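You operate a simulated robot arm through the tools that you are given. There is no shell and no other tool. Be economical: measure what you need, move in short steps, check, and stop when the job is done.

The job below is to be done with a simulated two-armed robot. You get a single attempt, and the scene is never put back.

Task
Fetch the silica pack from the top of the grey side bench and set it on the left end of the set-up bench. Put the small cream box that says "springs" from the top of the grey side bench on top of the white note block there and the small cream box labelled "rings" on the middle of the set-up bench. Put one of the black spools from the programmer end of the front desk on the back desk top behind the monitors. Pick up the hand meter with one hand, pass it to the other hand and put it on the right end of the set-up bench. The order is free.

The check looks at the end state, three seconds after you hand in, the way a careful person would. Anything else that was tipped, shoved, dropped, spilled or broken makes it a failure.

Robot
Two 7-joint arms with fingered hands on one trunk, on a base that drives. Base frame: it is fixed to the floor where the robot stands at the start and does not move with it; the origin is under the middle of the robot, x ahead of it, y to its left, z up; the surface under the hand at the start is at about z = 800. Readings come in mm, rad, newtons and seconds.
The left shoulder is at the start at [70, 132, 1162], the right one opposite. With the tool pointing down near the work surface each hand reaches from about 100 to 620 mm from the robot's upright axis, wherever it stands, measured 20 degrees to its own side. Places, roughly: back desk top behind the monitors (80x24 cm) [-6760, 620, 760]; black spool (5x5x2 cm) [-7300, -2600, 800]; hand meter (8x4x14 cm) [600, -4400, 900]; left end of the set-up bench [500, -3300, 800]; middle of the set-up bench [500, -4300, 800]; note block (9x9x6 cm) [500, 0, 800]; right end of the set-up bench [500, -5300, 800]; silica pack [500, 250, 750]; small cream box [750, 0, 750]. Payload 2.3 kg a hand.
The TCP of each hand is the grasp point between the finger pads, 25 mm short of the fingertips. In the tool frame z runs along the fingers and y along their closing line. The gripper opens to 88 mm. The gripper's body begins 29 mm behind the TCP. The gripper is a hand of 3 fingers: y runs from the thumb to the fingers, the wrist lies at [-13, -97, -162] in the tool frame, and closing takes about 1.5 s.
Orientation is that of the tool frame in the base frame, as a unit quaternion [x, y, z, w]. With the fingers straight down and the wrist toward the robot, the tool's x, y and z point along [0, 1, 0], [1, 0, 0] and [0, 0, -1] of the base frame.

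Tools
- The arms move only by the tool jog_arm. It takes "left_steps", "right_steps" or both (then of equal length, played together; a hand with none holds still); each is a list of rows, each a list of 6 numbers: the shift along the tool's x, y, z in mm, then the turn, a rotation vector about the tool's x, y, z in degrees. In form: [[dx, dy, dz, ax, ay, az], ...]. A call has 1 to 12 rows; each row shifts and turns the commanded pose from where the row before left it, along the tool's axes as they then stand. "left_jaw" and "right_jaw" are, for a hand that has rows, the gripper command, from -1 (fully open) to 1 (shut), values between in proportion, set as the call begins (left out, the last holds). A row lasts 0.2 s, in which the tool goes at most 50 mm and 0.15 rad; a call with a longer step from one row to the next is refused whole, and so is a gripper value outside its range. Where a pose cannot be reached the arm comes as near as it can. A force on the tool above 40 N (or 10 N above the force at the start of the call, whichever is more), or a blocked arm, ends the call early, and 0.2 s more pass. Each finger travels about 108 mm/s and halts on what it meets, pressing with about 29 N; the grip force reading is that of the motor and also rises with nothing between the fingers. The clock runs only during rows and for 0.2 s after the last one: add rows that do not move to give the fingers time. It gives the time, the measured TCP pose, the force on the tool (base axes), the opening and the grip force at its end, in the units of the frame above (readings bear some noise), with the torque about the TCP (base axes, N m) and any sound that the robot's microphone picked up.
- Cameras (640 x 400 px; columns grow to the right, rows downward): "scene" is now at [129, -2.5, 1462.4]; the picture's right is [-0.02, -1.00, 0.00], its down [-0.75, 0.02, -0.66] and it looks along [0.66, -0.02, -0.75] (base axes); focal length 286 px, centre (320, 200). "left" rides on the left gripper at [-58, -85, -99] in its tool frame; the picture's right is [-0.67, -0.35, 0.66], its down [0.69, -0.63, 0.37] and it looks along [0.29, 0.69, 0.66] (tool axes); focal length 261 px, centre (320, 200). "right" rides on the right gripper at [58, -85, -100] in its tool frame; the picture's right is [-0.67, 0.35, -0.66], its down [-0.69, -0.63, 0.37] and it looks along [-0.28, 0.69, 0.66] (tool axes); focal length 261 px, centre (320, 200). There is no depth. A picture from a camera that has moved, and an enlarged one, comes with that camera's place and axes in the base frame and with its lens.
- camera(camera): a new picture of that camera. It takes no simulated time.
- raise_lower(by): slides the trunk up (or, below 0, down) by that many mm; the arms and the scene camera ride with it, the base frame stays. It gives what a move gives, with no picture.
- drive_base(legs): drives the robot by 1 to 6 legs, each [ahead, left, turn to the left] in mm, mm and rad, along the robot's own axes; the way and the turn of a leg run together, so that a leg with both is an arc; at most 1500 mm and 3.142 rad a leg. The arms and the cameras ride along, it lands a little off, and it stops where it bumps. It gives what a move gives.
- move_fingers(index, middle, thumb_bend, thumb_turn, hand): sets how far each is bent, from 0 (flat) to 100 (curled in); at 30 the hand is open as for a grip, at 70 the pads meet at the TCP. One left out holds its place. A second passes; each finger stops where it meets its share of the squeeze, and holds until it gets a number again. A gripper value or a shape takes the hand back. It gives what a move gives, with no picture; readings hold the bend of each and the force on the fingers (four entries, about 0 where the hand has none), thumb and palm. thumb_turn goes from beside the hand (0) to across from the fingers (100), as for a grip.
- preshape(shape, hand): the hand has 3 fingers and takes this shape, open, in about a second: jaw (thumb against the fingers, like two jaws); tri (thumb and two fingers); tip (a fingertip pinch); poke (one finger out to press); point (the index stretched); flat (the hand flat); cup (the hand cupped); fist (a fist). The gripper value then closes the fingers along that shape, each until it touches; the sizes above hold for jaw. It gives what a move gives, with no picture.
- head_to(pan, tilt): turns the head with the scene camera to pan (to the left, within 1.501 rad either way) and tilt (down, from -0.506 to 1.204), counted from straight ahead of the robot. It gives what a move gives.
- inspect(camera, box): a new picture of the part [left, top, right, bottom] of that camera's present view, enlarged. It takes no simulated time.
- job_done(): hands the job in; it is judged then, once.

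Work in short steps. Places have to be worked out from the pictures, the camera data and where the tool is seen: move nearer, look again, correct. Check each grasp and each placing, and mend what went wrong. You have 175 turns and 148 pictures in all, those below and enlarged ones among them. Open the grippers and draw the arms clear of the work before you hand the job in, unless the task says otherwise; then end with one line.

The tools are called as a command line: name --argument value ..., lists and objects as JSON in quotes. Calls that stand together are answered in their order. jog_arm: Moves the arms, as the interface text tells. Its arguments: {"type":"object","properties":{"left_steps":{"type":"array","items":{"type":"array","items":{"type":"number"}}},"left_jaw":{"type":"number"},"right_steps":{"type":"array","items":{"type":"array","items":{"type":"number"}}},"right_jaw":{"type":"number"}},"required":[]} The other tools are called the same way: raise_lower (by) slides the trunk up or down; preshape (shape, hand) gives the hand a shape; move_fingers (index, middle, thumb_bend, thumb_turn, hand) moves the fingers one by one; drive_base (legs) drives the base; head_to (pan, tilt) turns the head that bears the scene camera; camera (camera) takes a picture; inspect (camera, box) takes an enlarged picture of a part of a camera's view; job_done () hands the job in.

At the start:

```text
time: 0.0
left_ee_pos: [420.6, 207.9, 1120.7]
left_orientation: [0.707, 0.707, 0.001, 0.0]
left_force: [-0.6, -0.1, 0.0]
left_torque: [0.02, 0.01, 0.01]
left_grip_width: 87.7
left_gripper_force: 0.0
left_shape: jaw
left_bend: [30.0, 30.0, 30.0, 98.0]
left_finger forces: [0.0, 0.1, 0.0, 0.0, 0.0, 0.0]
right_ee_pos: [436.6, -122.7, 1125.1]
right_orientation: [0.707, 0.707, 0.001, 0.0]
right_force: [0.5, 0.6, 0.4]
right_torque: [0.0, -0.01, -0.01]
right_grip_width: 87.5
right_gripper_force: 0.1
right_shape: jaw
right_bend: [30.0, 30.0, 30.0, 98.0]
right_finger forces: [0.0, 0.0, 0.1, 0.0, 0.1, 0.0]
trunk travel left (down, up): [-720.0, 120.0]
robot x, y, heading: [0.5, 1.1, 0.004]
head pan, tilt: [-0.024, 0.846]
```

scene: 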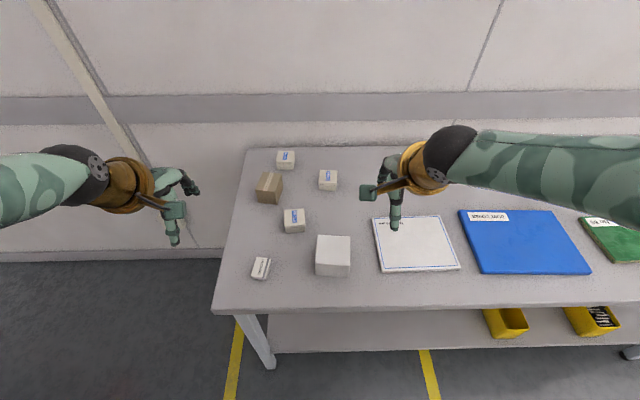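
right: 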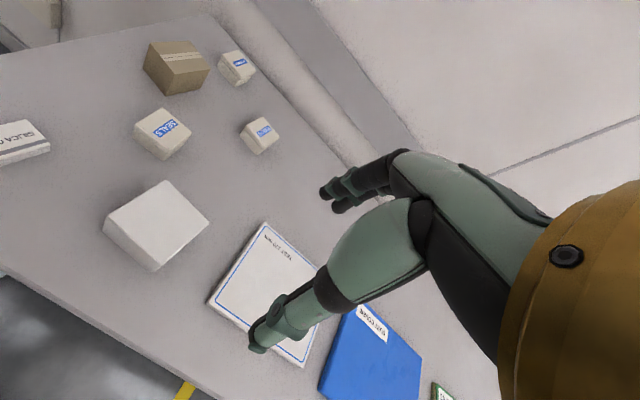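
left: 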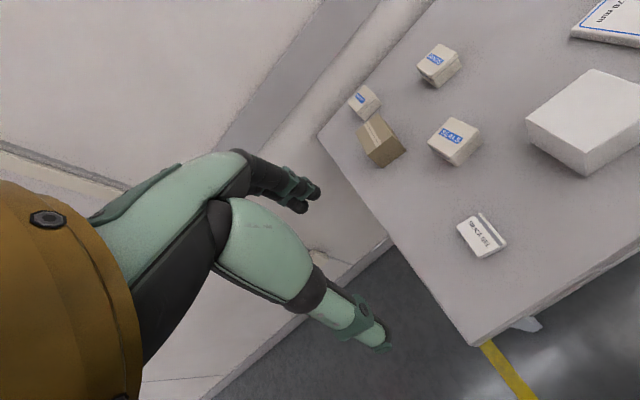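

The bench with three small boxes (one says SEALS), the note block and the silica pack is in view. I enlarge the labels first.

inspect --camera "scene" --box '[230, 130, 370, 290]'

inspect --camera "left" --box '[330, 30, 530, 180]'

inspect --camera "right" --box '[120, 30, 300, 170]'

```text
2.50 times, centred on (300, 210) of scene
camera zoom: at [129.0, -2.5, 1462.4], right [-0.02, -1.0, 0.0], down [-0.75, 0.02, -0.66], along [0.66, -0.02, -0.75], focal length 715 px, centre (370, 175)
```

zoom: 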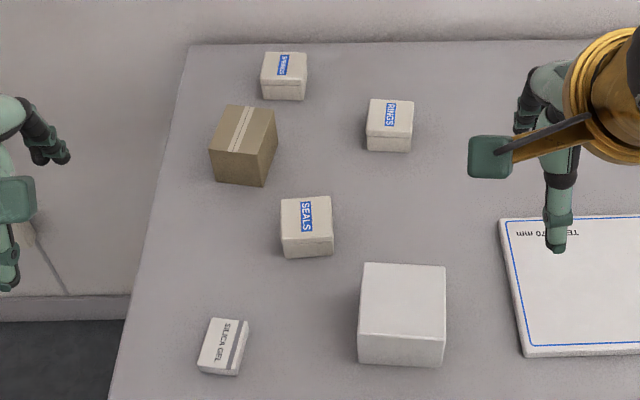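

```text
2.67 times, centred on (430, 105) of left
camera zoom: at [333.9, 150.2, 1220.9], right [-0.35, -0.67, -0.66], down [-0.63, 0.69, -0.37], along [0.69, 0.29, -0.66], focal length 695 px, centre (27, 453)
```

zoom: 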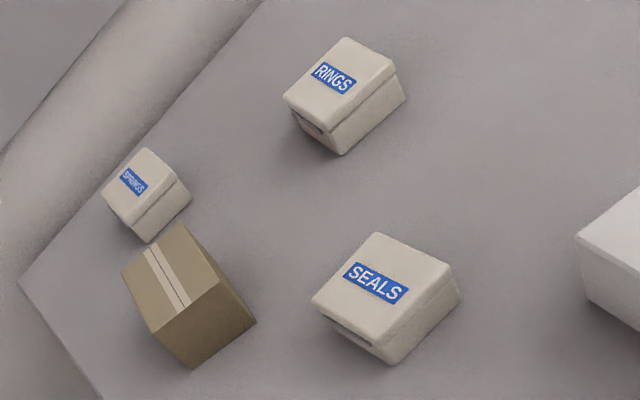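

```text
2.86 times, centred on (210, 100) of right
camera zoom: at [352.5, -63.5, 1224.0], right [0.35, -0.67, 0.66], down [-0.63, -0.69, -0.37], along [0.69, -0.28, -0.66], focal length 745 px, centre (634, 486)
```

zoom: 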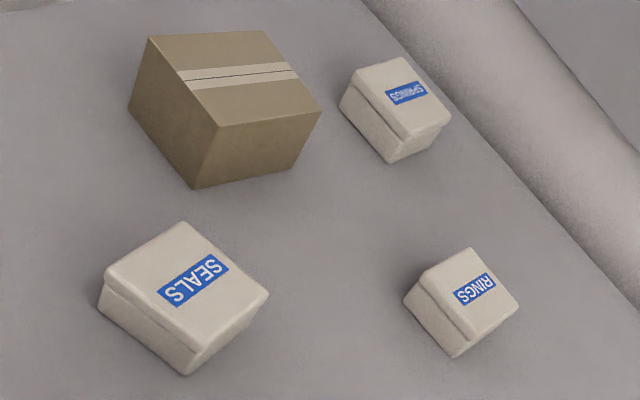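

I'll look down at the base front to see the clearance to the bench, then look around.

head_to --pan 0.0 --tilt 1.2

camera --camera "scene"

head_to --pan 1.2 --tilt 0.6

camera --camera "scene"

head_to --pan -1.2 --tilt 0.4

camera --camera "scene"

```text
time: 0.8
left_ee_pos: [419.6, 208.1, 1121.5]
left_orientation: [0.707, 0.707, -0.001, 0.0]
left_force: [0.3, -0.1, 0.5]
left_torque: [0.01, -0.01, 0.01]
left_grip_width: 87.6
left_gripper_force: 0.1
left_shape: jaw
left_bend: [30.0, 30.0, 30.0, 98.0]
left_finger forces: [0.0, 0.0, 0.1, 0.1, 0.0, 0.0]
right_ee_pos: [436.9, -122.1, 1123.3]
right_orientation: [0.707, 0.707, 0.001, 0.0]
right_force: [-0.3, 0.1, 0.3]
right_torque: [-0.01, -0.03, -0.01]
right_grip_width: 87.6
right_gripper_force: 0.1
right_shape: jaw
right_bend: [30.0, 30.0, 30.0, 98.0]
right_finger forces: [0.1, 0.0, 0.0, 0.0, 0.1, 0.0]
trunk travel left (down, up): [-720.0, 120.0]
robot x, y, heading: [-1.6, -4.4, -0.001]
head pan, tilt: [0.0, 1.201]
```

```text
141 pictures are left
camera scene: at [106.6, -0.7, 1438.5], right [0.0, -1.0, 0.0], down [-0.93, 0.0, -0.36], along [0.36, 0.0, -0.93], focal length 286 px, centre (320, 200)
```

scene: 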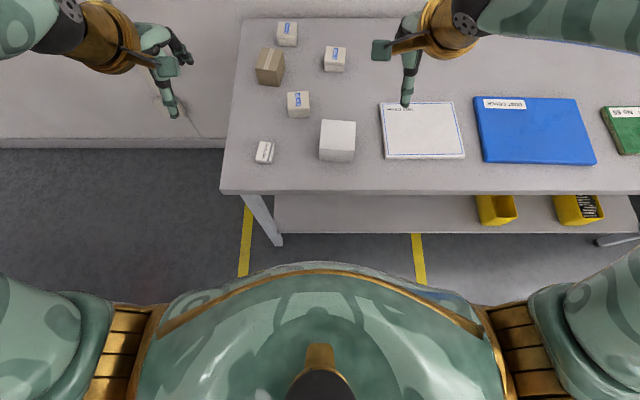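

```text
time: 2.2
left_ee_pos: [418.6, 208.0, 1122.4]
left_orientation: [0.707, 0.707, 0.0, 0.0]
left_force: [0.2, 0.3, -0.4]
left_torque: [-0.04, 0.0, -0.03]
left_grip_width: 87.6
left_gripper_force: 0.0
left_shape: jaw
left_bend: [30.0, 30.0, 30.0, 98.0]
left_finger forces: [0.0, 0.1, 0.1, 0.0, 0.0, 0.1]
right_ee_pos: [436.3, -121.8, 1124.7]
right_orientation: [0.707, 0.707, 0.001, 0.0]
right_force: [0.3, 0.1, 0.0]
right_torque: [-0.02, -0.01, 0.0]
right_grip_width: 87.8
right_gripper_force: 0.1
right_shape: jaw
right_bend: [30.0, 30.0, 30.0, 98.0]
right_finger forces: [0.0, 0.0, 0.1, 0.1, 0.0, 0.1]
trunk travel left (down, up): [-720.0, 120.0]
robot x, y, heading: [-0.9, -0.1, -0.001]
head pan, tilt: [1.201, 0.6]
```

```text
140 pictures are left
camera scene: at [82.7, 81.7, 1483.1], right [0.93, -0.36, 0.0], down [-0.2, -0.53, -0.82], along [0.3, 0.77, -0.57], focal length 286 px, centre (320, 200)
```

scene: 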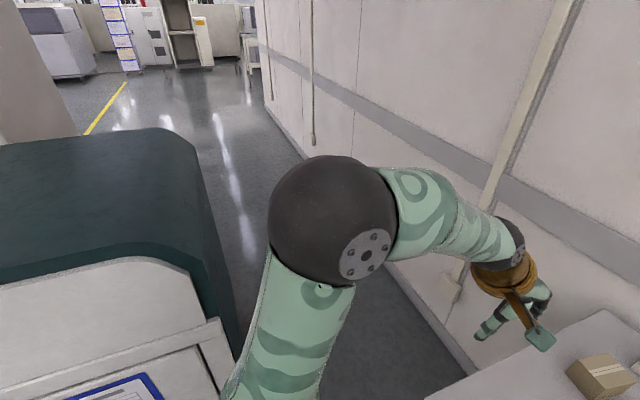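

```text
time: 4.4
left_ee_pos: [418.6, 208.1, 1121.1]
left_orientation: [0.707, 0.707, 0.0, 0.0]
left_force: [-0.4, 0.2, -0.3]
left_torque: [0.01, 0.0, 0.0]
left_grip_width: 87.9
left_gripper_force: 0.0
left_shape: jaw
left_bend: [30.0, 30.0, 30.0, 98.0]
left_finger forces: [0.0, 0.0, 0.0, 0.0, 0.0, 0.0]
right_ee_pos: [437.3, -122.7, 1124.2]
right_orientation: [0.707, 0.707, 0.001, 0.001]
right_force: [-0.2, 1.0, -0.1]
right_torque: [-0.01, -0.04, 0.02]
right_grip_width: 87.8
right_gripper_force: 0.1
right_shape: jaw
right_bend: [30.0, 30.0, 30.0, 98.0]
right_finger forces: [0.1, 0.1, 0.0, 0.0, 0.1, 0.1]
trunk travel left (down, up): [-720.0, 120.0]
robot x, y, heading: [1.4, 0.8, 0.003]
head pan, tilt: [-1.201, 0.4]
```

```text
139 pictures are left
camera scene: at [84.2, -87.0, 1501.3], right [-0.93, -0.36, 0.0], down [-0.14, 0.36, -0.92], along [0.33, -0.86, -0.39], focal length 286 px, centre (320, 200)
```

scene: 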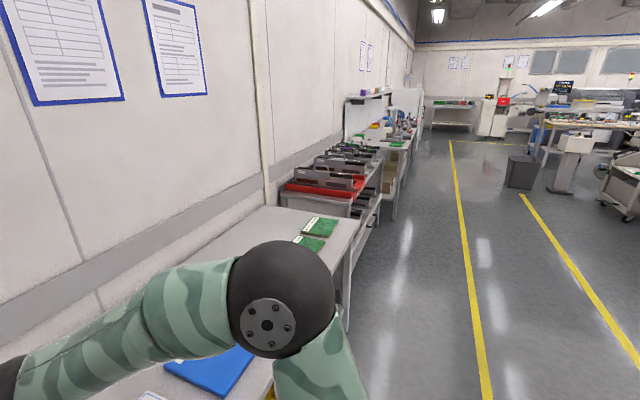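

I judge springs ≈(930,92), rings ≈(798,-49), silica ≈(482,137), bench left edge y≈245. Springs is out of reach from the front, so I check the free floor to the left.

head_to --pan 1.5 --tilt 0.3

camera --camera "scene"

head_to --pan 1.3 --tilt 1.1

camera --camera "scene"

```text
time: 6.8
left_ee_pos: [419.2, 207.6, 1121.2]
left_orientation: [0.707, 0.707, 0.0, 0.0]
left_force: [0.4, 0.2, 0.5]
left_torque: [0.01, -0.01, -0.02]
left_grip_width: 87.4
left_gripper_force: 0.2
left_shape: jaw
left_bend: [30.0, 30.0, 30.0, 98.0]
left_finger forces: [0.1, 0.1, 0.1, 0.1, 0.0, 0.0]
right_ee_pos: [436.5, -122.4, 1124.2]
right_orientation: [0.707, 0.707, 0.0, 0.0]
right_force: [0.0, 0.8, 0.5]
right_torque: [0.02, 0.02, -0.05]
right_grip_width: 87.5
right_gripper_force: 0.0
right_shape: jaw
right_bend: [30.0, 30.0, 30.0, 98.0]
right_finger forces: [0.0, 0.1, 0.1, 0.1, 0.0, 0.0]
trunk travel left (down, up): [-720.0, 120.0]
robot x, y, heading: [0.1, 1.9, 0.002]
head pan, tilt: [1.499, 0.3]
```

```text
138 pictures are left
camera scene: at [57.4, 92.5, 1510.6], right [1.0, -0.07, 0.0], down [-0.02, -0.29, -0.96], along [0.07, 0.95, -0.3], focal length 286 px, centre (320, 200)
```

scene: 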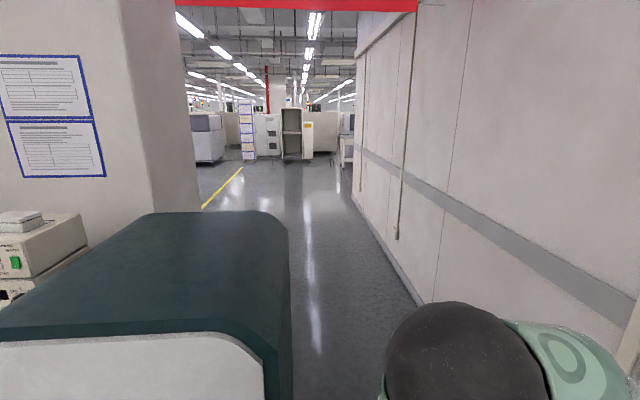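

```text
time: 8.0
left_ee_pos: [419.4, 207.3, 1120.7]
left_orientation: [0.707, 0.707, 0.001, 0.0]
left_force: [0.2, 0.9, 0.3]
left_torque: [-0.01, -0.02, 0.0]
left_grip_width: 87.8
left_gripper_force: 0.0
left_shape: jaw
left_bend: [30.0, 30.0, 30.0, 98.0]
left_finger forces: [0.0, 0.1, 0.0, 0.0, 0.0, 0.1]
right_ee_pos: [435.6, -121.7, 1125.3]
right_orientation: [0.707, 0.707, 0.001, 0.0]
right_force: [-0.2, -0.3, -0.4]
right_torque: [-0.02, 0.01, 0.0]
right_grip_width: 87.6
right_gripper_force: 0.1
right_shape: jaw
right_bend: [30.0, 30.0, 30.0, 98.0]
right_finger forces: [0.0, 0.0, 0.1, 0.0, 0.0, 0.1]
trunk travel left (down, up): [-720.0, 120.0]
robot x, y, heading: [1.0, 1.2, 0.002]
head pan, tilt: [1.3, 1.1]
```

```text
137 pictures are left
camera scene: at [67.5, 60.3, 1444.5], right [0.96, -0.27, 0.0], down [-0.24, -0.86, -0.45], along [0.12, 0.44, -0.89], focal length 286 px, centre (320, 200)
```

scene: 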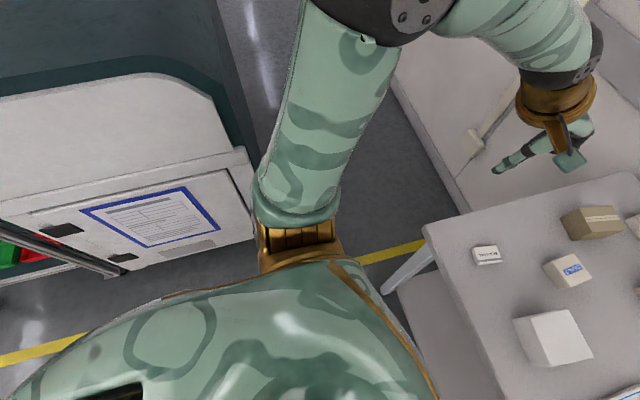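

The gap between the machine corner and the bench is tight (~0.5 m), so I need to know my own base size. I swing the right wrist camera round to look at the base.

jog_arm --right_steps '[[-50, 0, 0, 0, 0, 0], [-50, 0, 0, 0, 0, 0], [0, 0, 0, 0, 0, -8.5], [0, 0, 0, 0, 0, -8.5], [0, 0, 0, 0, 0, -8.5], [0, 0, 0, 0, 0, -8.5], [0, 0, 0, 0, 0, -8.5], [0, 0, 0, 0, 0, -8.5], [0, 0, 0, 0, 0, -8.5], [0, 0, 0, 0, 0, -8.5], [0, 0, 0, 0, 0, -8.5], [0, 0, 0, 0, 0, -8.5]]'

camera --camera "right"

```text
time: 10.6
left_ee_pos: [420.2, 207.5, 1120.2]
left_orientation: [0.707, 0.707, -0.001, -0.001]
left_force: [0.0, 0.4, -0.2]
left_torque: [0.02, -0.03, 0.03]
left_grip_width: 87.7
left_gripper_force: 0.0
left_shape: jaw
left_bend: [30.0, 30.0, 30.0, 98.0]
left_finger forces: [0.0, 0.0, 0.0, 0.0, 0.0, 0.0]
right_ee_pos: [437.5, -221.6, 1123.4]
right_orientation: [0.042, 0.999, 0.001, 0.0]
right_force: [-0.7, 0.0, 0.3]
right_torque: [0.01, 0.02, -0.01]
right_grip_width: 87.4
right_gripper_force: 0.1
right_shape: jaw
right_bend: [30.0, 30.0, 30.0, 98.0]
right_finger forces: [0.1, 0.0, 0.0, 0.1, 0.0, 0.0]
trunk travel left (down, up): [-720.0, 120.0]
robot x, y, heading: [-1.7, -0.8, 0.001]
head pan, tilt: [1.3, 1.1]
```

```text
136 pictures are left
camera right: at [373.2, -300.8, 1223.1], right [0.7, 0.29, 0.66], down [0.63, -0.68, -0.37], along [0.34, 0.67, -0.66], focal length 261 px, centre (320, 200)
```

right: 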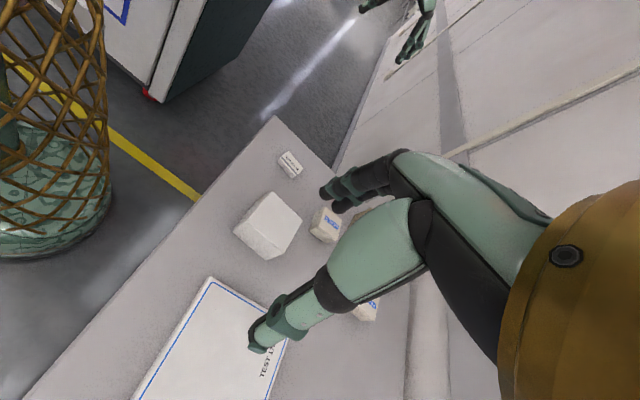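

The base is round, radius ≈205 mm, so the gap (≈540 mm) to the left end of the bench is passable with the arms high. I turn the right hand back, and raise the trunk.

jog_arm --right_steps '[[0, 0, 0, 0, 0, 8.5], [0, 0, 0, 0, 0, 8.5], [0, 0, 0, 0, 0, 8.5], [0, 0, 0, 0, 0, 8.5], [0, 0, 0, 0, 0, 8.5], [0, 0, 0, 0, 0, 8.5], [0, 0, 0, 0, 0, 8.5], [0, 0, 0, 0, 0, 8.5], [0, 0, 0, 0, 0, 8.5], [0, 0, 0, 0, 0, 8.5]]'

raise_lower --by 100

drive_base --legs '[[0, 0, -1.5708]]'

head_to --pan 0.0 --tilt 1.2

camera --camera "scene"

```text
time: 12.8
left_ee_pos: [419.1, 207.9, 1121.8]
left_orientation: [0.708, 0.707, -0.001, 0.0]
left_force: [-0.6, 0.3, 0.5]
left_torque: [-0.01, -0.01, -0.04]
left_grip_width: 87.5
left_gripper_force: 0.0
left_shape: jaw
left_bend: [30.0, 30.0, 30.0, 98.0]
left_finger forces: [0.0, 0.0, 0.0, 0.0, 0.1, 0.0]
right_ee_pos: [438.0, -221.0, 1124.0]
right_orientation: [0.708, 0.706, 0.0, -0.001]
right_force: [-0.3, 0.1, 0.3]
right_torque: [-0.01, 0.01, -0.01]
right_grip_width: 87.5
right_gripper_force: 0.2
right_shape: jaw
right_bend: [30.0, 30.0, 30.0, 98.0]
right_finger forces: [0.0, 0.0, 0.1, 0.0, 0.1, 0.0]
trunk travel left (down, up): [-720.0, 120.0]
robot x, y, heading: [2.8, 3.1, 0.001]
head pan, tilt: [1.3, 1.1]
```

```text
time: 14.1
left_ee_pos: [420.2, 207.1, 1222.3]
left_orientation: [0.707, 0.707, 0.001, 0.0]
left_force: [-0.2, -0.5, -0.1]
left_torque: [0.0, -0.02, 0.01]
left_grip_width: 87.5
left_gripper_force: 0.1
left_shape: jaw
left_bend: [30.0, 30.0, 30.0, 98.0]
left_finger forces: [0.0, 0.0, 0.0, 0.0, 0.0, 0.0]
right_ee_pos: [437.1, -223.4, 1224.6]
right_orientation: [0.707, 0.707, 0.0, -0.001]
right_force: [-0.1, -0.6, -0.4]
right_torque: [0.0, -0.01, -0.01]
right_grip_width: 87.6
right_gripper_force: 0.1
right_shape: jaw
right_bend: [30.0, 30.0, 30.0, 98.0]
right_finger forces: [0.0, 0.1, 0.1, 0.0, 0.0, 0.0]
trunk travel left (down, up): [-820.0, 20.0]
robot x, y, heading: [-2.1, -0.7, 0.001]
head pan, tilt: [1.3, 1.1]
```

```text
time: 18.4
left_ee_pos: [203.9, -421.5, 1221.7]
left_orientation: [1.0, -0.006, 0.0, 0.0]
left_force: [-0.7, -0.1, 0.2]
left_torque: [-0.01, -0.01, 0.01]
left_grip_width: 87.5
left_gripper_force: 0.1
left_shape: jaw
left_bend: [30.0, 30.0, 30.0, 98.0]
left_finger forces: [0.1, 0.0, 0.0, 0.0, 0.0, 0.1]
right_ee_pos: [-225.9, -434.0, 1223.1]
right_orientation: [1.0, -0.005, -0.001, 0.0]
right_force: [0.2, 0.3, -0.5]
right_torque: [0.02, -0.02, 0.0]
right_grip_width: 87.9
right_gripper_force: 0.0
right_shape: jaw
right_bend: [30.0, 30.0, 30.0, 98.0]
right_finger forces: [0.1, 0.0, 0.0, 0.0, 0.0, 0.0]
trunk travel left (down, up): [-820.0, 20.0]
robot x, y, heading: [-1.4, -2.6, -1.584]
head pan, tilt: [1.3, 1.1]
```

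```text
time: 19.8
left_ee_pos: [203.6, -423.1, 1221.5]
left_orientation: [1.0, -0.005, 0.0, 0.0]
left_force: [-0.4, -0.1, 0.2]
left_torque: [0.02, -0.02, 0.0]
left_grip_width: 87.6
left_gripper_force: 0.1
left_shape: jaw
left_bend: [30.0, 30.0, 30.0, 98.0]
left_finger forces: [0.0, 0.0, 0.1, 0.0, 0.0, 0.1]
right_ee_pos: [-227.5, -435.2, 1222.6]
right_orientation: [1.0, -0.006, 0.0, 0.0]
right_force: [-0.9, 0.6, -0.1]
right_torque: [0.0, -0.01, 0.05]
right_grip_width: 87.6
right_gripper_force: 0.1
right_shape: jaw
right_bend: [30.0, 30.0, 30.0, 98.0]
right_finger forces: [0.0, 0.0, 0.0, 0.1, 0.0, 0.1]
trunk travel left (down, up): [-820.0, 20.0]
robot x, y, heading: [0.9, -3.5, -1.583]
head pan, tilt: [0.0, 1.201]
```

```text
135 pictures are left
camera scene: at [-0.8, -107.0, 1538.5], right [-1.0, 0.01, 0.0], down [0.01, 0.93, -0.36], along [0.0, -0.36, -0.93], focal length 286 px, centre (320, 200)
```

scene: 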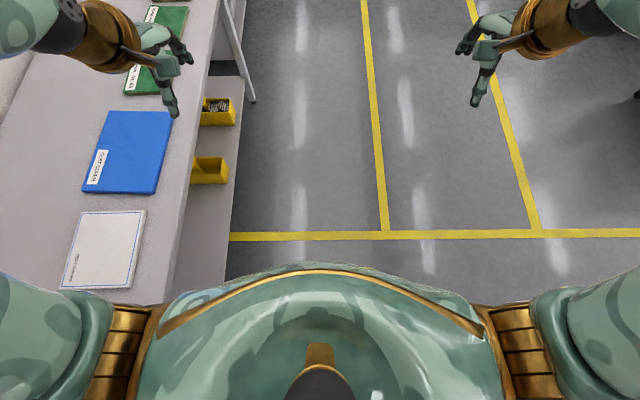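

I drive backward-left through the middle of the gap, aiming for (190, 445), with a check there.

drive_base --legs '[[-225, 92, 0.013], [-225, 96, 0]]'

camera --camera "scene"

```text
time: 23.0
left_ee_pos: [395.2, 23.1, 1220.4]
left_orientation: [1.0, -0.001, 0.001, -0.002]
left_force: [-1.3, -0.3, -0.6]
left_torque: [0.01, 0.0, -0.04]
left_grip_width: 87.7
left_gripper_force: 0.0
left_shape: jaw
left_bend: [30.0, 30.0, 30.0, 98.0]
left_finger forces: [0.0, 0.0, 0.0, 0.0, 0.1, 0.1]
right_ee_pos: [-35.0, 6.6, 1223.1]
right_orientation: [1.0, -0.002, 0.0, -0.001]
right_force: [0.2, 0.2, -0.2]
right_torque: [-0.01, -0.02, 0.01]
right_grip_width: 87.6
right_gripper_force: 0.0
right_shape: jaw
right_bend: [30.0, 30.0, 30.0, 98.0]
right_finger forces: [0.0, 0.0, 0.0, 0.0, 0.1, 0.1]
trunk travel left (down, up): [-820.0, 20.0]
robot x, y, heading: [189.7, 447.8, -1.572]
head pan, tilt: [0.0, 1.201]
```

```text
134 pictures are left
camera scene: at [187.7, 335.0, 1538.2], right [-1.0, 0.0, 0.0], down [0.0, 0.93, -0.36], along [0.0, -0.36, -0.93], focal length 286 px, centre (320, 200)
```

scene: 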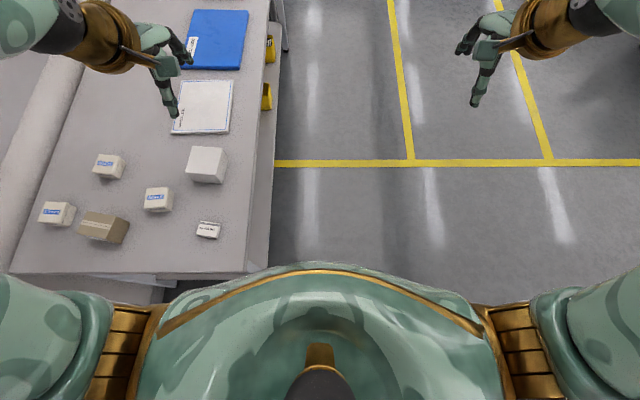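

Position as planned at (190,448). I continue to about (580,545), clear of the bench corner and wall.

drive_base --legs '[[-95, 240, 0], [0, 150, 0]]'

camera --camera "scene"

```text
time: 25.8
left_ee_pos: [776.0, 118.5, 1222.1]
left_orientation: [1.0, -0.006, 0.002, -0.001]
left_force: [-0.1, 0.1, 0.3]
left_torque: [-0.02, 0.02, -0.05]
left_grip_width: 87.6
left_gripper_force: 0.0
left_shape: jaw
left_bend: [30.0, 30.0, 30.0, 98.0]
left_finger forces: [0.1, 0.0, 0.0, 0.0, 0.1, 0.1]
right_ee_pos: [345.8, 104.1, 1222.5]
right_orientation: [1.0, -0.005, 0.002, 0.0]
right_force: [-0.3, 0.5, 0.6]
right_torque: [0.03, -0.02, 0.01]
right_grip_width: 87.8
right_gripper_force: 0.1
right_shape: jaw
right_bend: [30.0, 30.0, 30.0, 98.0]
right_finger forces: [0.1, 0.1, 0.1, 0.1, 0.0, 0.1]
trunk travel left (down, up): [-820.0, 20.0]
robot x, y, heading: [576.9, 535.4, -1.58]
head pan, tilt: [0.0, 1.201]
```

```text
133 pictures are left
camera scene: at [570.0, 432.2, 1538.5], right [-1.0, 0.01, 0.0], down [0.01, 0.93, -0.36], along [0.0, -0.36, -0.93], focal length 286 px, centre (320, 200)
```

scene: 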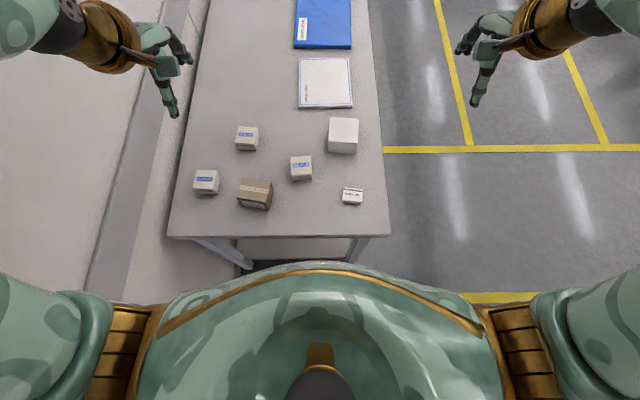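

I close in 60 mm toward the bench end and lower the trunk to working height.

drive_base --legs '[[58, 0, 0.009]]'

raise_lower --by -150

camera --camera "scene"

camera --camera "left"

camera --camera "right"

```text
time: 26.8
left_ee_pos: [782.4, 73.2, 1225.0]
left_orientation: [1.0, 0.0, 0.0, 0.004]
left_force: [0.4, 1.1, 0.1]
left_torque: [-0.02, -0.04, 0.0]
left_grip_width: 87.5
left_gripper_force: 0.1
left_shape: jaw
left_bend: [30.0, 30.0, 30.0, 98.0]
left_finger forces: [0.0, 0.0, 0.0, 0.0, 0.0, 0.0]
right_ee_pos: [353.5, 54.3, 1227.3]
right_orientation: [1.0, -0.001, 0.0, 0.005]
right_force: [0.1, 1.0, -0.8]
right_torque: [-0.07, -0.03, -0.01]
right_grip_width: 87.6
right_gripper_force: 0.1
right_shape: jaw
right_bend: [30.0, 30.0, 30.0, 98.0]
right_finger forces: [0.0, 0.1, 0.1, 0.1, 0.0, 0.0]
trunk travel left (down, up): [-820.0, 20.0]
robot x, y, heading: [570.9, 481.7, -1.57]
head pan, tilt: [0.0, 1.201]
```

```text
time: 28.5
left_ee_pos: [782.2, 61.5, 1071.7]
left_orientation: [1.0, 0.0, 0.0, 0.0]
left_force: [0.3, -1.1, 0.3]
left_torque: [0.0, 0.0, 0.06]
left_grip_width: 87.6
left_gripper_force: 0.1
left_shape: jaw
left_bend: [30.0, 30.0, 30.0, 98.0]
left_finger forces: [0.1, 0.1, 0.0, 0.1, 0.0, 0.1]
right_ee_pos: [352.6, 44.6, 1073.2]
right_orientation: [1.0, -0.001, 0.0, 0.0]
right_force: [-0.1, -0.4, -0.3]
right_torque: [0.0, 0.01, -0.01]
right_grip_width: 87.6
right_gripper_force: 0.1
right_shape: jaw
right_bend: [30.0, 30.0, 30.0, 98.0]
right_finger forces: [0.0, 0.0, 0.0, 0.1, 0.0, 0.1]
trunk travel left (down, up): [-670.0, 170.0]
robot x, y, heading: [574.6, 482.7, -1.572]
head pan, tilt: [0.0, 1.201]
```

```text
132 pictures are left
camera scene: at [575.0, 374.5, 1388.5], right [-1.0, 0.0, 0.0], down [0.0, 0.93, -0.36], along [0.0, -0.36, -0.93], focal length 286 px, centre (320, 200)
```

scene: 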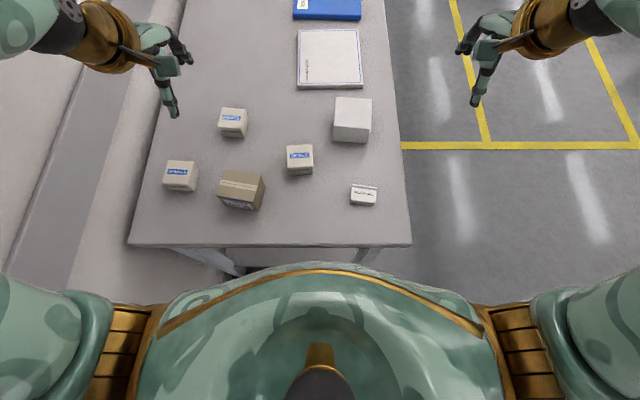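

```text
131 pictures are left
camera left: at [723.6, 147.5, 1171.1], right [-0.67, 0.35, -0.66], down [0.69, 0.63, -0.37], along [0.28, -0.69, -0.66], focal length 261 px, centre (320, 200)
```

left: 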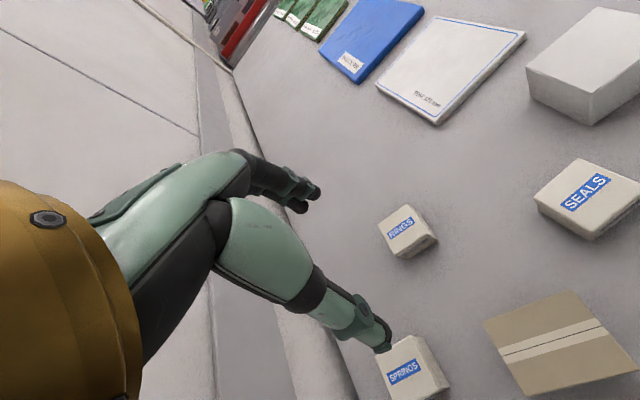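

```text
130 pictures are left
camera right: at [410.4, 130.2, 1173.7], right [-0.67, -0.35, 0.66], down [-0.69, 0.63, -0.37], along [-0.29, -0.69, -0.66], focal length 261 px, centre (320, 200)
```

right: 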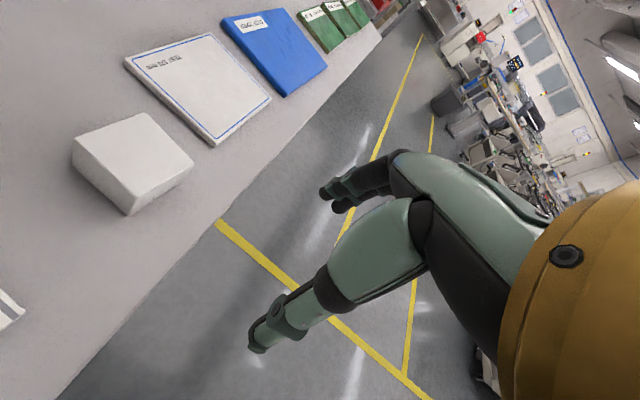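

Triangulation puts springs near (868,100) with top z≈845. I zoom in for better pixel measurements.

inspect --camera "scene" --box '[150, 80, 400, 236]'

inspect --camera "left" --box '[360, 180, 640, 355]'

```text
2.56 times, centred on (275, 158) of scene
camera zoom: at [575.0, 374.5, 1388.5], right [-1.0, 0.0, 0.0], down [0.0, 0.93, -0.36], along [0.0, -0.36, -0.93], focal length 733 px, centre (435, 308)
```

zoom: 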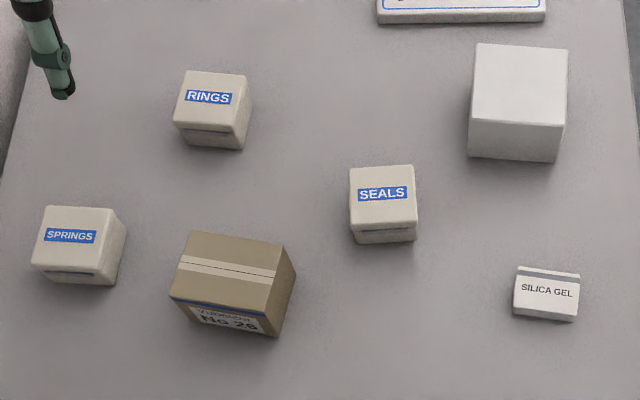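

```text
2.29 times, centred on (500, 268) of left
camera zoom: at [723.6, 147.5, 1171.1], right [-0.67, 0.35, -0.66], down [0.69, 0.63, -0.37], along [0.28, -0.69, -0.66], focal length 596 px, centre (-91, 46)
```

zoom: 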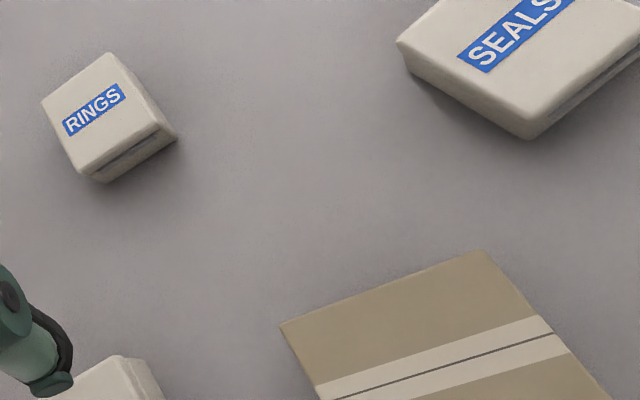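

Bench top is ≈800, boxes' tops ≈844. Springs at ≈(875,102), rings ≈(776,-35), silica ≈(481,140). I bring the left hand above springs.

jog_arm --left_steps '[[23, -10, 0, 0, 0, 0], [23, -10, 30, 0, 0, 0], [23, -10, 40, 0, 0, 0], [24, -11, 40, 0, 0, 0], [0, 0, 40, 0, 0, 0], [0, 0, 22, 0, 0, 0], [0, 0, 0, 0, 0, 0]]' --left_jaw -1

camera --camera "left"

inspect --camera "scene" --box '[100, 80, 300, 236]'

```text
time: 30.1
left_ee_pos: [874.0, 103.4, 900.0]
left_orientation: [1.0, 0.0, 0.001, 0.0]
left_force: [0.5, -1.2, -0.2]
left_torque: [0.04, -0.02, 0.01]
left_grip_width: 87.7
left_gripper_force: 0.0
left_shape: jaw
left_bend: [30.0, 30.0, 30.0, 98.0]
left_finger forces: [0.0, 0.0, 0.0, 0.0, 0.0, 0.0]
right_ee_pos: [352.3, 45.6, 1073.7]
right_orientation: [1.0, 0.001, 0.0, -0.001]
right_force: [-0.4, -0.4, -0.1]
right_torque: [0.02, -0.01, 0.01]
right_grip_width: 87.5
right_gripper_force: 0.1
right_shape: jaw
right_bend: [30.0, 30.0, 30.0, 98.0]
right_finger forces: [0.0, 0.0, 0.0, 0.1, 0.0, 0.1]
trunk travel left (down, up): [-670.0, 170.0]
robot x, y, heading: [575.8, 479.5, -1.571]
head pan, tilt: [0.0, 1.201]
```

```text
127 pictures are left
camera left: at [816.0, 188.5, 999.1], right [-0.67, 0.35, -0.66], down [0.69, 0.63, -0.37], along [0.29, -0.69, -0.66], focal length 261 px, centre (320, 200)
```

left: 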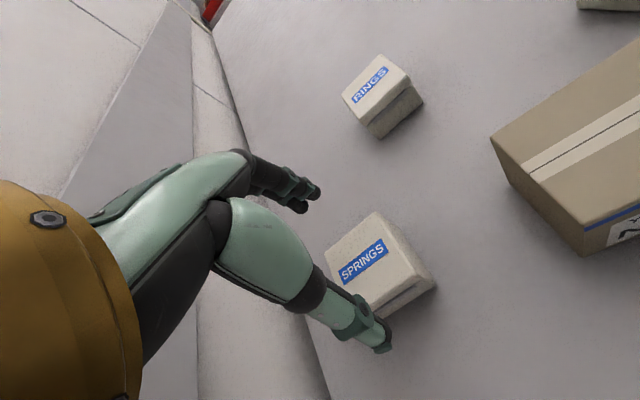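

```text
2.56 times, centred on (200, 158) of scene
camera zoom: at [575.0, 374.6, 1388.5], right [-1.0, 0.0, 0.0], down [0.0, 0.93, -0.36], along [0.0, -0.36, -0.93], focal length 734 px, centre (628, 308)
```

zoom: 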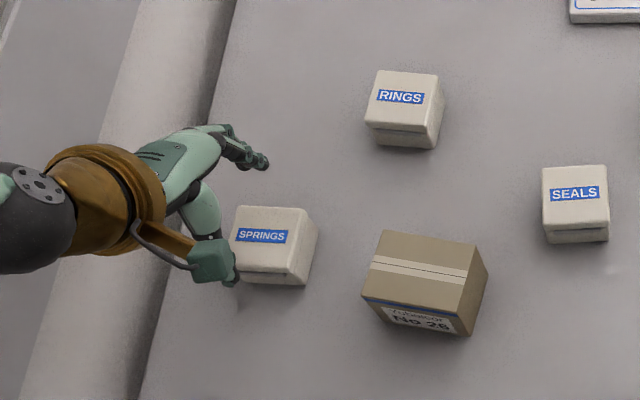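

The hand is centred over springs within a few mm. I descend to z≈832 and close.

jog_arm --left_steps '[[-2, -3, 25, 0, 0, 0], [0, 0, 25, 0, 0, 0], [0, 0, 17, 0, 0, 0], [0, 0, 0, 0, 0, 0]]'

camera --camera "left"

```text
time: 31.1
left_ee_pos: [873.2, 106.5, 833.3]
left_orientation: [1.0, 0.0, 0.0, 0.0]
left_force: [0.2, -0.6, -0.6]
left_torque: [-0.01, 0.02, 0.01]
left_grip_width: 87.6
left_gripper_force: 0.0
left_shape: jaw
left_bend: [30.0, 30.0, 30.0, 98.0]
left_finger forces: [0.5, 0.0, 0.1, 0.1, 0.0, 0.1]
right_ee_pos: [352.8, 45.0, 1073.3]
right_orientation: [1.0, 0.0, 0.0, 0.0]
right_force: [-0.2, -1.4, -0.2]
right_torque: [0.0, -0.01, -0.01]
right_grip_width: 87.6
right_gripper_force: 0.1
right_shape: jaw
right_bend: [30.0, 30.0, 30.0, 98.0]
right_finger forces: [0.0, 0.1, 0.0, 0.1, 0.0, 0.0]
trunk travel left (down, up): [-670.0, 170.0]
robot x, y, heading: [571.9, 482.0, -1.568]
head pan, tilt: [0.0, 1.201]
```

```text
125 pictures are left
camera left: at [814.2, 191.7, 932.1], right [-0.67, 0.35, -0.66], down [0.69, 0.63, -0.37], along [0.28, -0.69, -0.66], focal length 261 px, centre (320, 200)
```

left: 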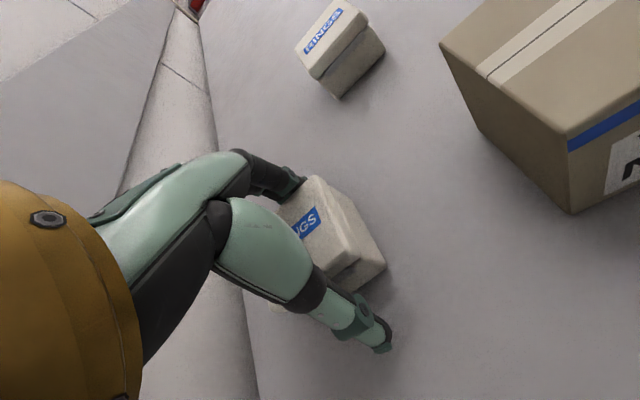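

The box sits between thumb and fingers. Closing with time for the fingers, then a small lift.

jog_arm --left_steps '[[0, 0, 0, 0, 0, 0], [0, 0, 0, 0, 0, 0], [0, 0, 0, 0, 0, 0], [0, 0, 0, 0, 0, 0], [0, 0, 0, 0, 0, 0], [0, 0, 0, 0, 0, 0], [0, 0, 0, 0, 0, 0], [0, 0, 0, 0, 0, 0]]' --left_jaw 1

jog_arm --left_steps '[[0, 0, -20, 0, 0, 0], [0, 0, -40, 0, 0, 0], [0, 0, -40, 0, 0, 0], [0, 0, 0, 0, 0, 0]]'

camera --camera "left"

```text
time: 32.9
left_ee_pos: [872.6, 105.3, 833.7]
left_orientation: [1.0, 0.0, 0.0, 0.0]
left_force: [0.6, 0.9, -0.6]
left_torque: [-0.01, 0.01, -0.02]
left_grip_width: 50.1
left_gripper_force: 29.2
left_shape: jaw
left_bend: [74.0, 42.0, 66.0, 100.0]
left_finger forces: [17.0, 9.2, 0.0, 0.0, 26.2, 0.0]
right_ee_pos: [351.5, 44.1, 1073.8]
right_orientation: [1.0, 0.0, 0.0, -0.001]
right_force: [-0.4, -0.1, -0.9]
right_torque: [0.05, -0.01, 0.03]
right_grip_width: 87.7
right_gripper_force: 0.1
right_shape: jaw
right_bend: [30.0, 30.0, 30.0, 98.0]
right_finger forces: [0.0, 0.0, 0.0, 0.0, 0.0, 0.0]
trunk travel left (down, up): [-670.0, 170.0]
robot x, y, heading: [578.0, 482.7, -1.57]
head pan, tilt: [0.0, 1.201]
```

```text
time: 33.9
left_ee_pos: [872.7, 105.5, 931.5]
left_orientation: [1.0, -0.001, 0.0, -0.001]
left_force: [0.6, 0.1, 0.0]
left_torque: [0.0, 0.0, 0.01]
left_grip_width: 50.0
left_gripper_force: 29.2
left_shape: jaw
left_bend: [74.0, 42.0, 66.0, 100.0]
left_finger forces: [17.2, 9.2, 0.0, 0.0, 26.3, 0.0]
right_ee_pos: [351.7, 43.8, 1074.5]
right_orientation: [1.0, 0.0, 0.001, 0.0]
right_force: [-0.9, 0.0, 0.3]
right_torque: [0.0, -0.01, 0.0]
right_grip_width: 87.8
right_gripper_force: 0.0
right_shape: jaw
right_bend: [30.0, 30.0, 30.0, 98.0]
right_finger forces: [0.1, 0.0, 0.0, 0.0, 0.1, 0.0]
trunk travel left (down, up): [-670.0, 170.0]
robot x, y, heading: [574.2, 482.3, -1.572]
head pan, tilt: [0.0, 1.201]
```

```text
124 pictures are left
camera left: at [814.1, 190.7, 1032.2], right [-0.67, 0.35, -0.65], down [0.69, 0.63, -0.37], along [0.28, -0.69, -0.66], focal length 261 px, centre (320, 200)
```

left: 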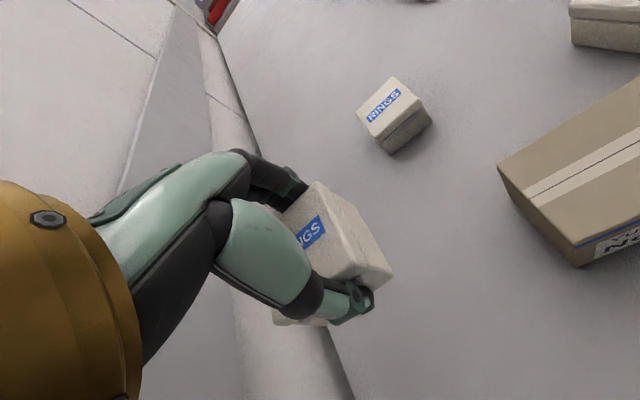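

Springs is lifted, though the index is bent more than the middle. I check how it sits from the head camera.

inspect --camera "scene" --box '[100, 100, 260, 240]'

camera --camera "right"

```text
2.86 times, centred on (180, 170) of scene
camera zoom: at [575.7, 373.5, 1388.4], right [-1.0, 0.0, 0.0], down [0.0, 0.93, -0.36], along [0.0, -0.36, -0.93], focal length 818 px, centre (720, 286)
```

zoom: 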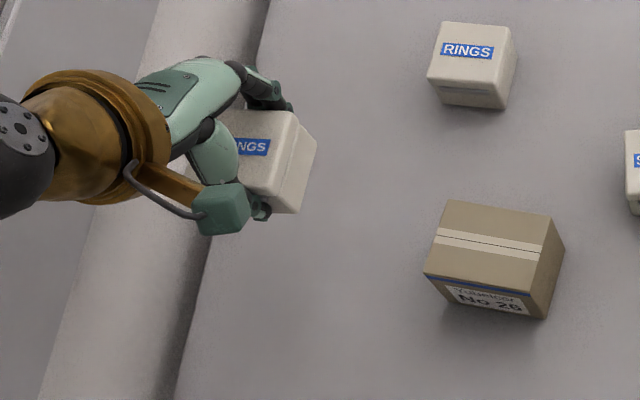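

```text
122 pictures are left
camera right: at [411.0, 129.4, 1173.5], right [-0.67, -0.35, 0.66], down [-0.69, 0.63, -0.37], along [-0.29, -0.69, -0.66], focal length 261 px, centre (320, 200)
```

right: 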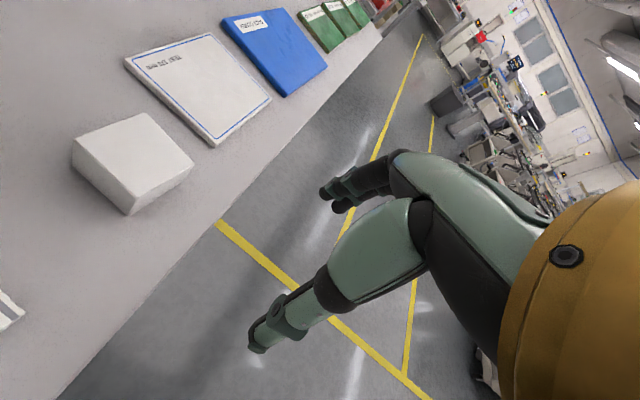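

Box is held upright, centred about on the TCP; its bottom is TCP−33.5. Note block centre ≈(504,−40), top ≈860. I carry springs there at height.

jog_arm --left_steps '[[0, 0, -30, 0, 0, 0], [-41, 0, 0, 0, 0, 0], [-41, 18, 0, 0, 0, 0], [-41, 18, 0, 0, 0, 0], [-41, 18, 0, 0, 0, 0], [-41, 18, 0, 0, 0, 0], [-41, 18, 0, 0, 0, 0], [-41, 18, 0, 0, 0, 0], [-41, 18, 0, 0, 0, 0], [-39, 20, 0, 0, 0, 0], [0, 0, 0, 0, 0, 0]]'

camera --camera "left"

inspect --camera "scene" --box '[240, 50, 440, 220]'

camera --camera "right"

```text
time: 36.3
left_ee_pos: [504.4, -39.1, 964.5]
left_orientation: [1.0, 0.002, 0.0, 0.0]
left_force: [-0.2, -0.9, -0.5]
left_torque: [-0.02, 0.0, -0.02]
left_grip_width: 49.6
left_gripper_force: 28.6
left_shape: jaw
left_bend: [74.0, 42.0, 66.0, 100.0]
left_finger forces: [17.2, 9.2, 0.0, 0.0, 26.2, 0.1]
right_ee_pos: [352.3, 43.5, 1073.0]
right_orientation: [1.0, -0.001, 0.001, 0.0]
right_force: [-0.3, 0.0, 1.2]
right_torque: [0.0, 0.02, -0.03]
right_grip_width: 87.4
right_gripper_force: 0.1
right_shape: jaw
right_bend: [30.0, 30.0, 30.0, 98.0]
right_finger forces: [0.0, 0.0, 0.0, 0.0, 0.0, 0.0]
trunk travel left (down, up): [-670.0, 170.0]
robot x, y, heading: [574.9, 480.4, -1.569]
head pan, tilt: [0.0, 1.201]
```

```text
121 pictures are left
camera left: at [445.6, 46.7, 1063.4], right [-0.67, 0.35, -0.66], down [0.69, 0.63, -0.37], along [0.29, -0.69, -0.66], focal length 261 px, centre (320, 200)
```

left: 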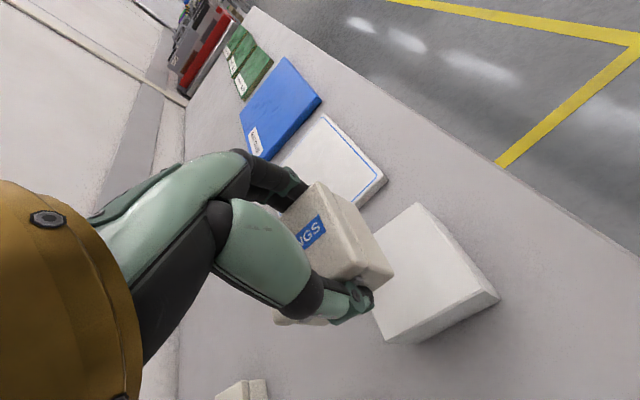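

```text
2.35 times, centred on (340, 135) of scene
camera zoom: at [575.7, 374.3, 1388.5], right [-1.0, 0.0, 0.0], down [0.0, 0.93, -0.36], along [0.0, -0.36, -0.93], focal length 673 px, centre (273, 353)
```

zoom: 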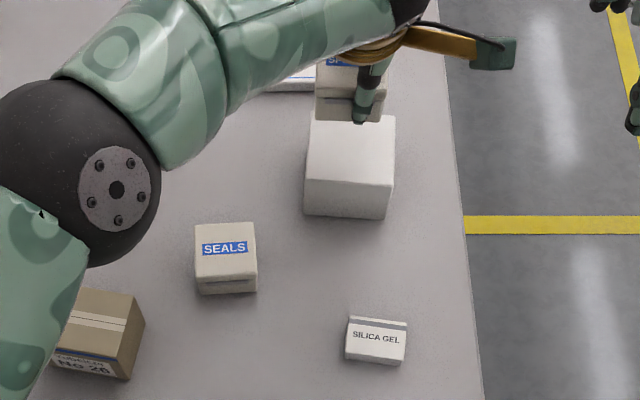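

```text
119 pictures are left
camera right: at [411.0, 130.0, 1173.8], right [-0.67, -0.35, 0.66], down [-0.69, 0.63, -0.37], along [-0.29, -0.69, -0.66], focal length 261 px, centre (320, 200)
```

right: 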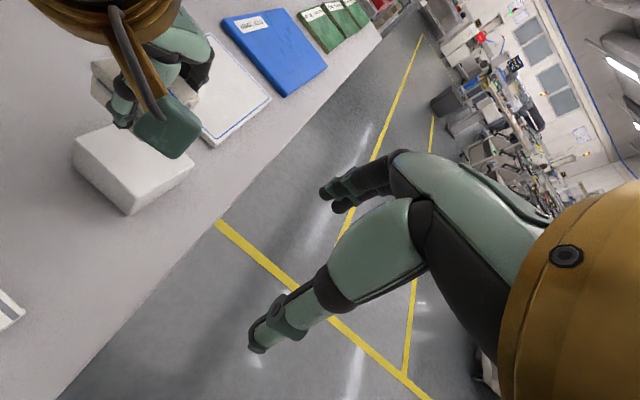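

Box centre ≈(508,−38) over block centre (503,−40). I lower to just touching.

jog_arm --left_steps '[[-5, 0, 30, 0, 0, 0], [0, 0, 25, 0, 0, 0], [0, 0, 9, 0, 0, 0], [0, 0, 4, 0, 0, 0], [0, 0, 0, 0, 0, 0]]'

camera --camera "right"

camera --camera "left"

```text
time: 37.5
left_ee_pos: [499.5, -40.1, 894.3]
left_orientation: [1.0, 0.0, 0.001, 0.0]
left_force: [0.1, -0.4, -1.9]
left_torque: [-0.03, -0.01, -0.01]
left_grip_width: 49.4
left_gripper_force: 29.1
left_shape: jaw
left_bend: [74.0, 42.0, 66.0, 100.0]
left_finger forces: [17.2, 9.1, 0.0, 0.0, 26.2, 0.1]
right_ee_pos: [352.7, 44.9, 1073.5]
right_orientation: [1.0, 0.0, 0.0, 0.0]
right_force: [-0.3, -0.1, -0.5]
right_torque: [0.01, 0.0, 0.0]
right_grip_width: 87.5
right_gripper_force: 0.0
right_shape: jaw
right_bend: [30.0, 30.0, 30.0, 98.0]
right_finger forces: [0.0, 0.1, 0.0, 0.1, 0.0, 0.1]
trunk travel left (down, up): [-670.0, 170.0]
robot x, y, heading: [573.5, 479.9, -1.572]
head pan, tilt: [0.0, 1.201]
```

```text
118 pictures are left
camera right: at [410.3, 129.8, 1173.6], right [-0.67, -0.35, 0.66], down [-0.69, 0.63, -0.37], along [-0.29, -0.69, -0.66], focal length 261 px, centre (320, 200)
```

right: 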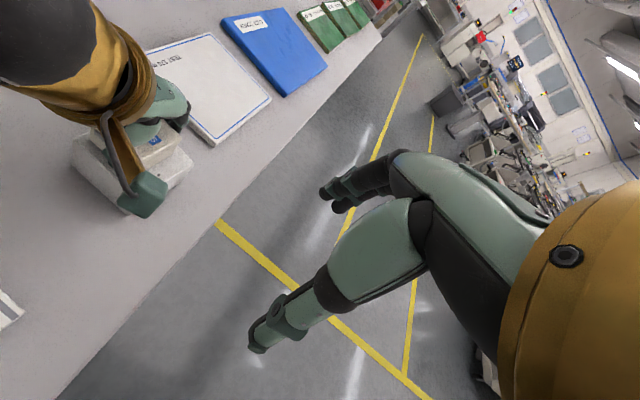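

```text
117 pictures are left
camera left: at [441.9, 45.3, 994.0], right [-0.67, 0.35, -0.66], down [0.69, 0.63, -0.37], along [0.29, -0.69, -0.66], focal length 261 px, centre (320, 200)
```

left: 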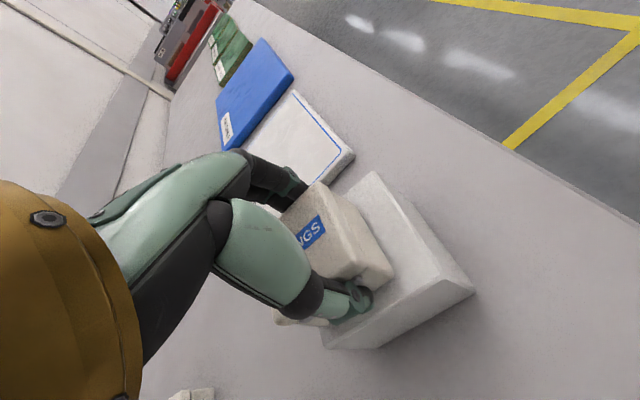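

Nearly touching; I lower a few mm more to feel contact.

jog_arm --left_steps '[[0, 0, 2, 0, 0, 0], [0, 0, 0, 0, 0, 0]]'

inspect --camera "left" --box '[270, 160, 490, 360]'

```text
time: 38.1
left_ee_pos: [500.3, -40.0, 892.6]
left_orientation: [1.0, 0.0, 0.0, 0.0]
left_force: [-0.6, -0.3, 0.0]
left_torque: [-0.01, 0.02, -0.02]
left_grip_width: 49.3
left_gripper_force: 29.5
left_shape: jaw
left_bend: [74.0, 42.0, 66.0, 100.0]
left_finger forces: [17.0, 9.3, 0.1, 0.0, 26.4, 0.0]
right_ee_pos: [351.7, 44.4, 1073.6]
right_orientation: [1.0, 0.0, 0.0, 0.0]
right_force: [-0.1, -0.1, 0.6]
right_torque: [0.0, 0.03, -0.01]
right_grip_width: 87.5
right_gripper_force: 0.1
right_shape: jaw
right_bend: [30.0, 30.0, 30.0, 98.0]
right_finger forces: [0.0, 0.0, 0.1, 0.1, 0.0, 0.1]
trunk travel left (down, up): [-670.0, 170.0]
robot x, y, heading: [573.2, 478.9, -1.572]
head pan, tilt: [0.0, 1.201]
```

```text
2.00 times, centred on (380, 260) of left
camera zoom: at [441.9, 45.2, 992.1], right [-0.67, 0.35, -0.66], down [0.69, 0.63, -0.37], along [0.29, -0.69, -0.66], focal length 521 px, centre (200, 80)
```

zoom: 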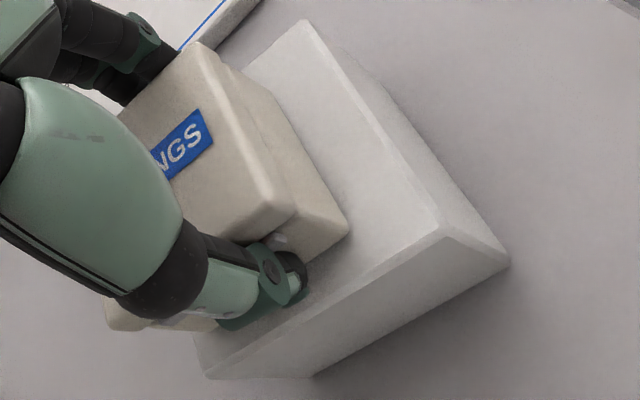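

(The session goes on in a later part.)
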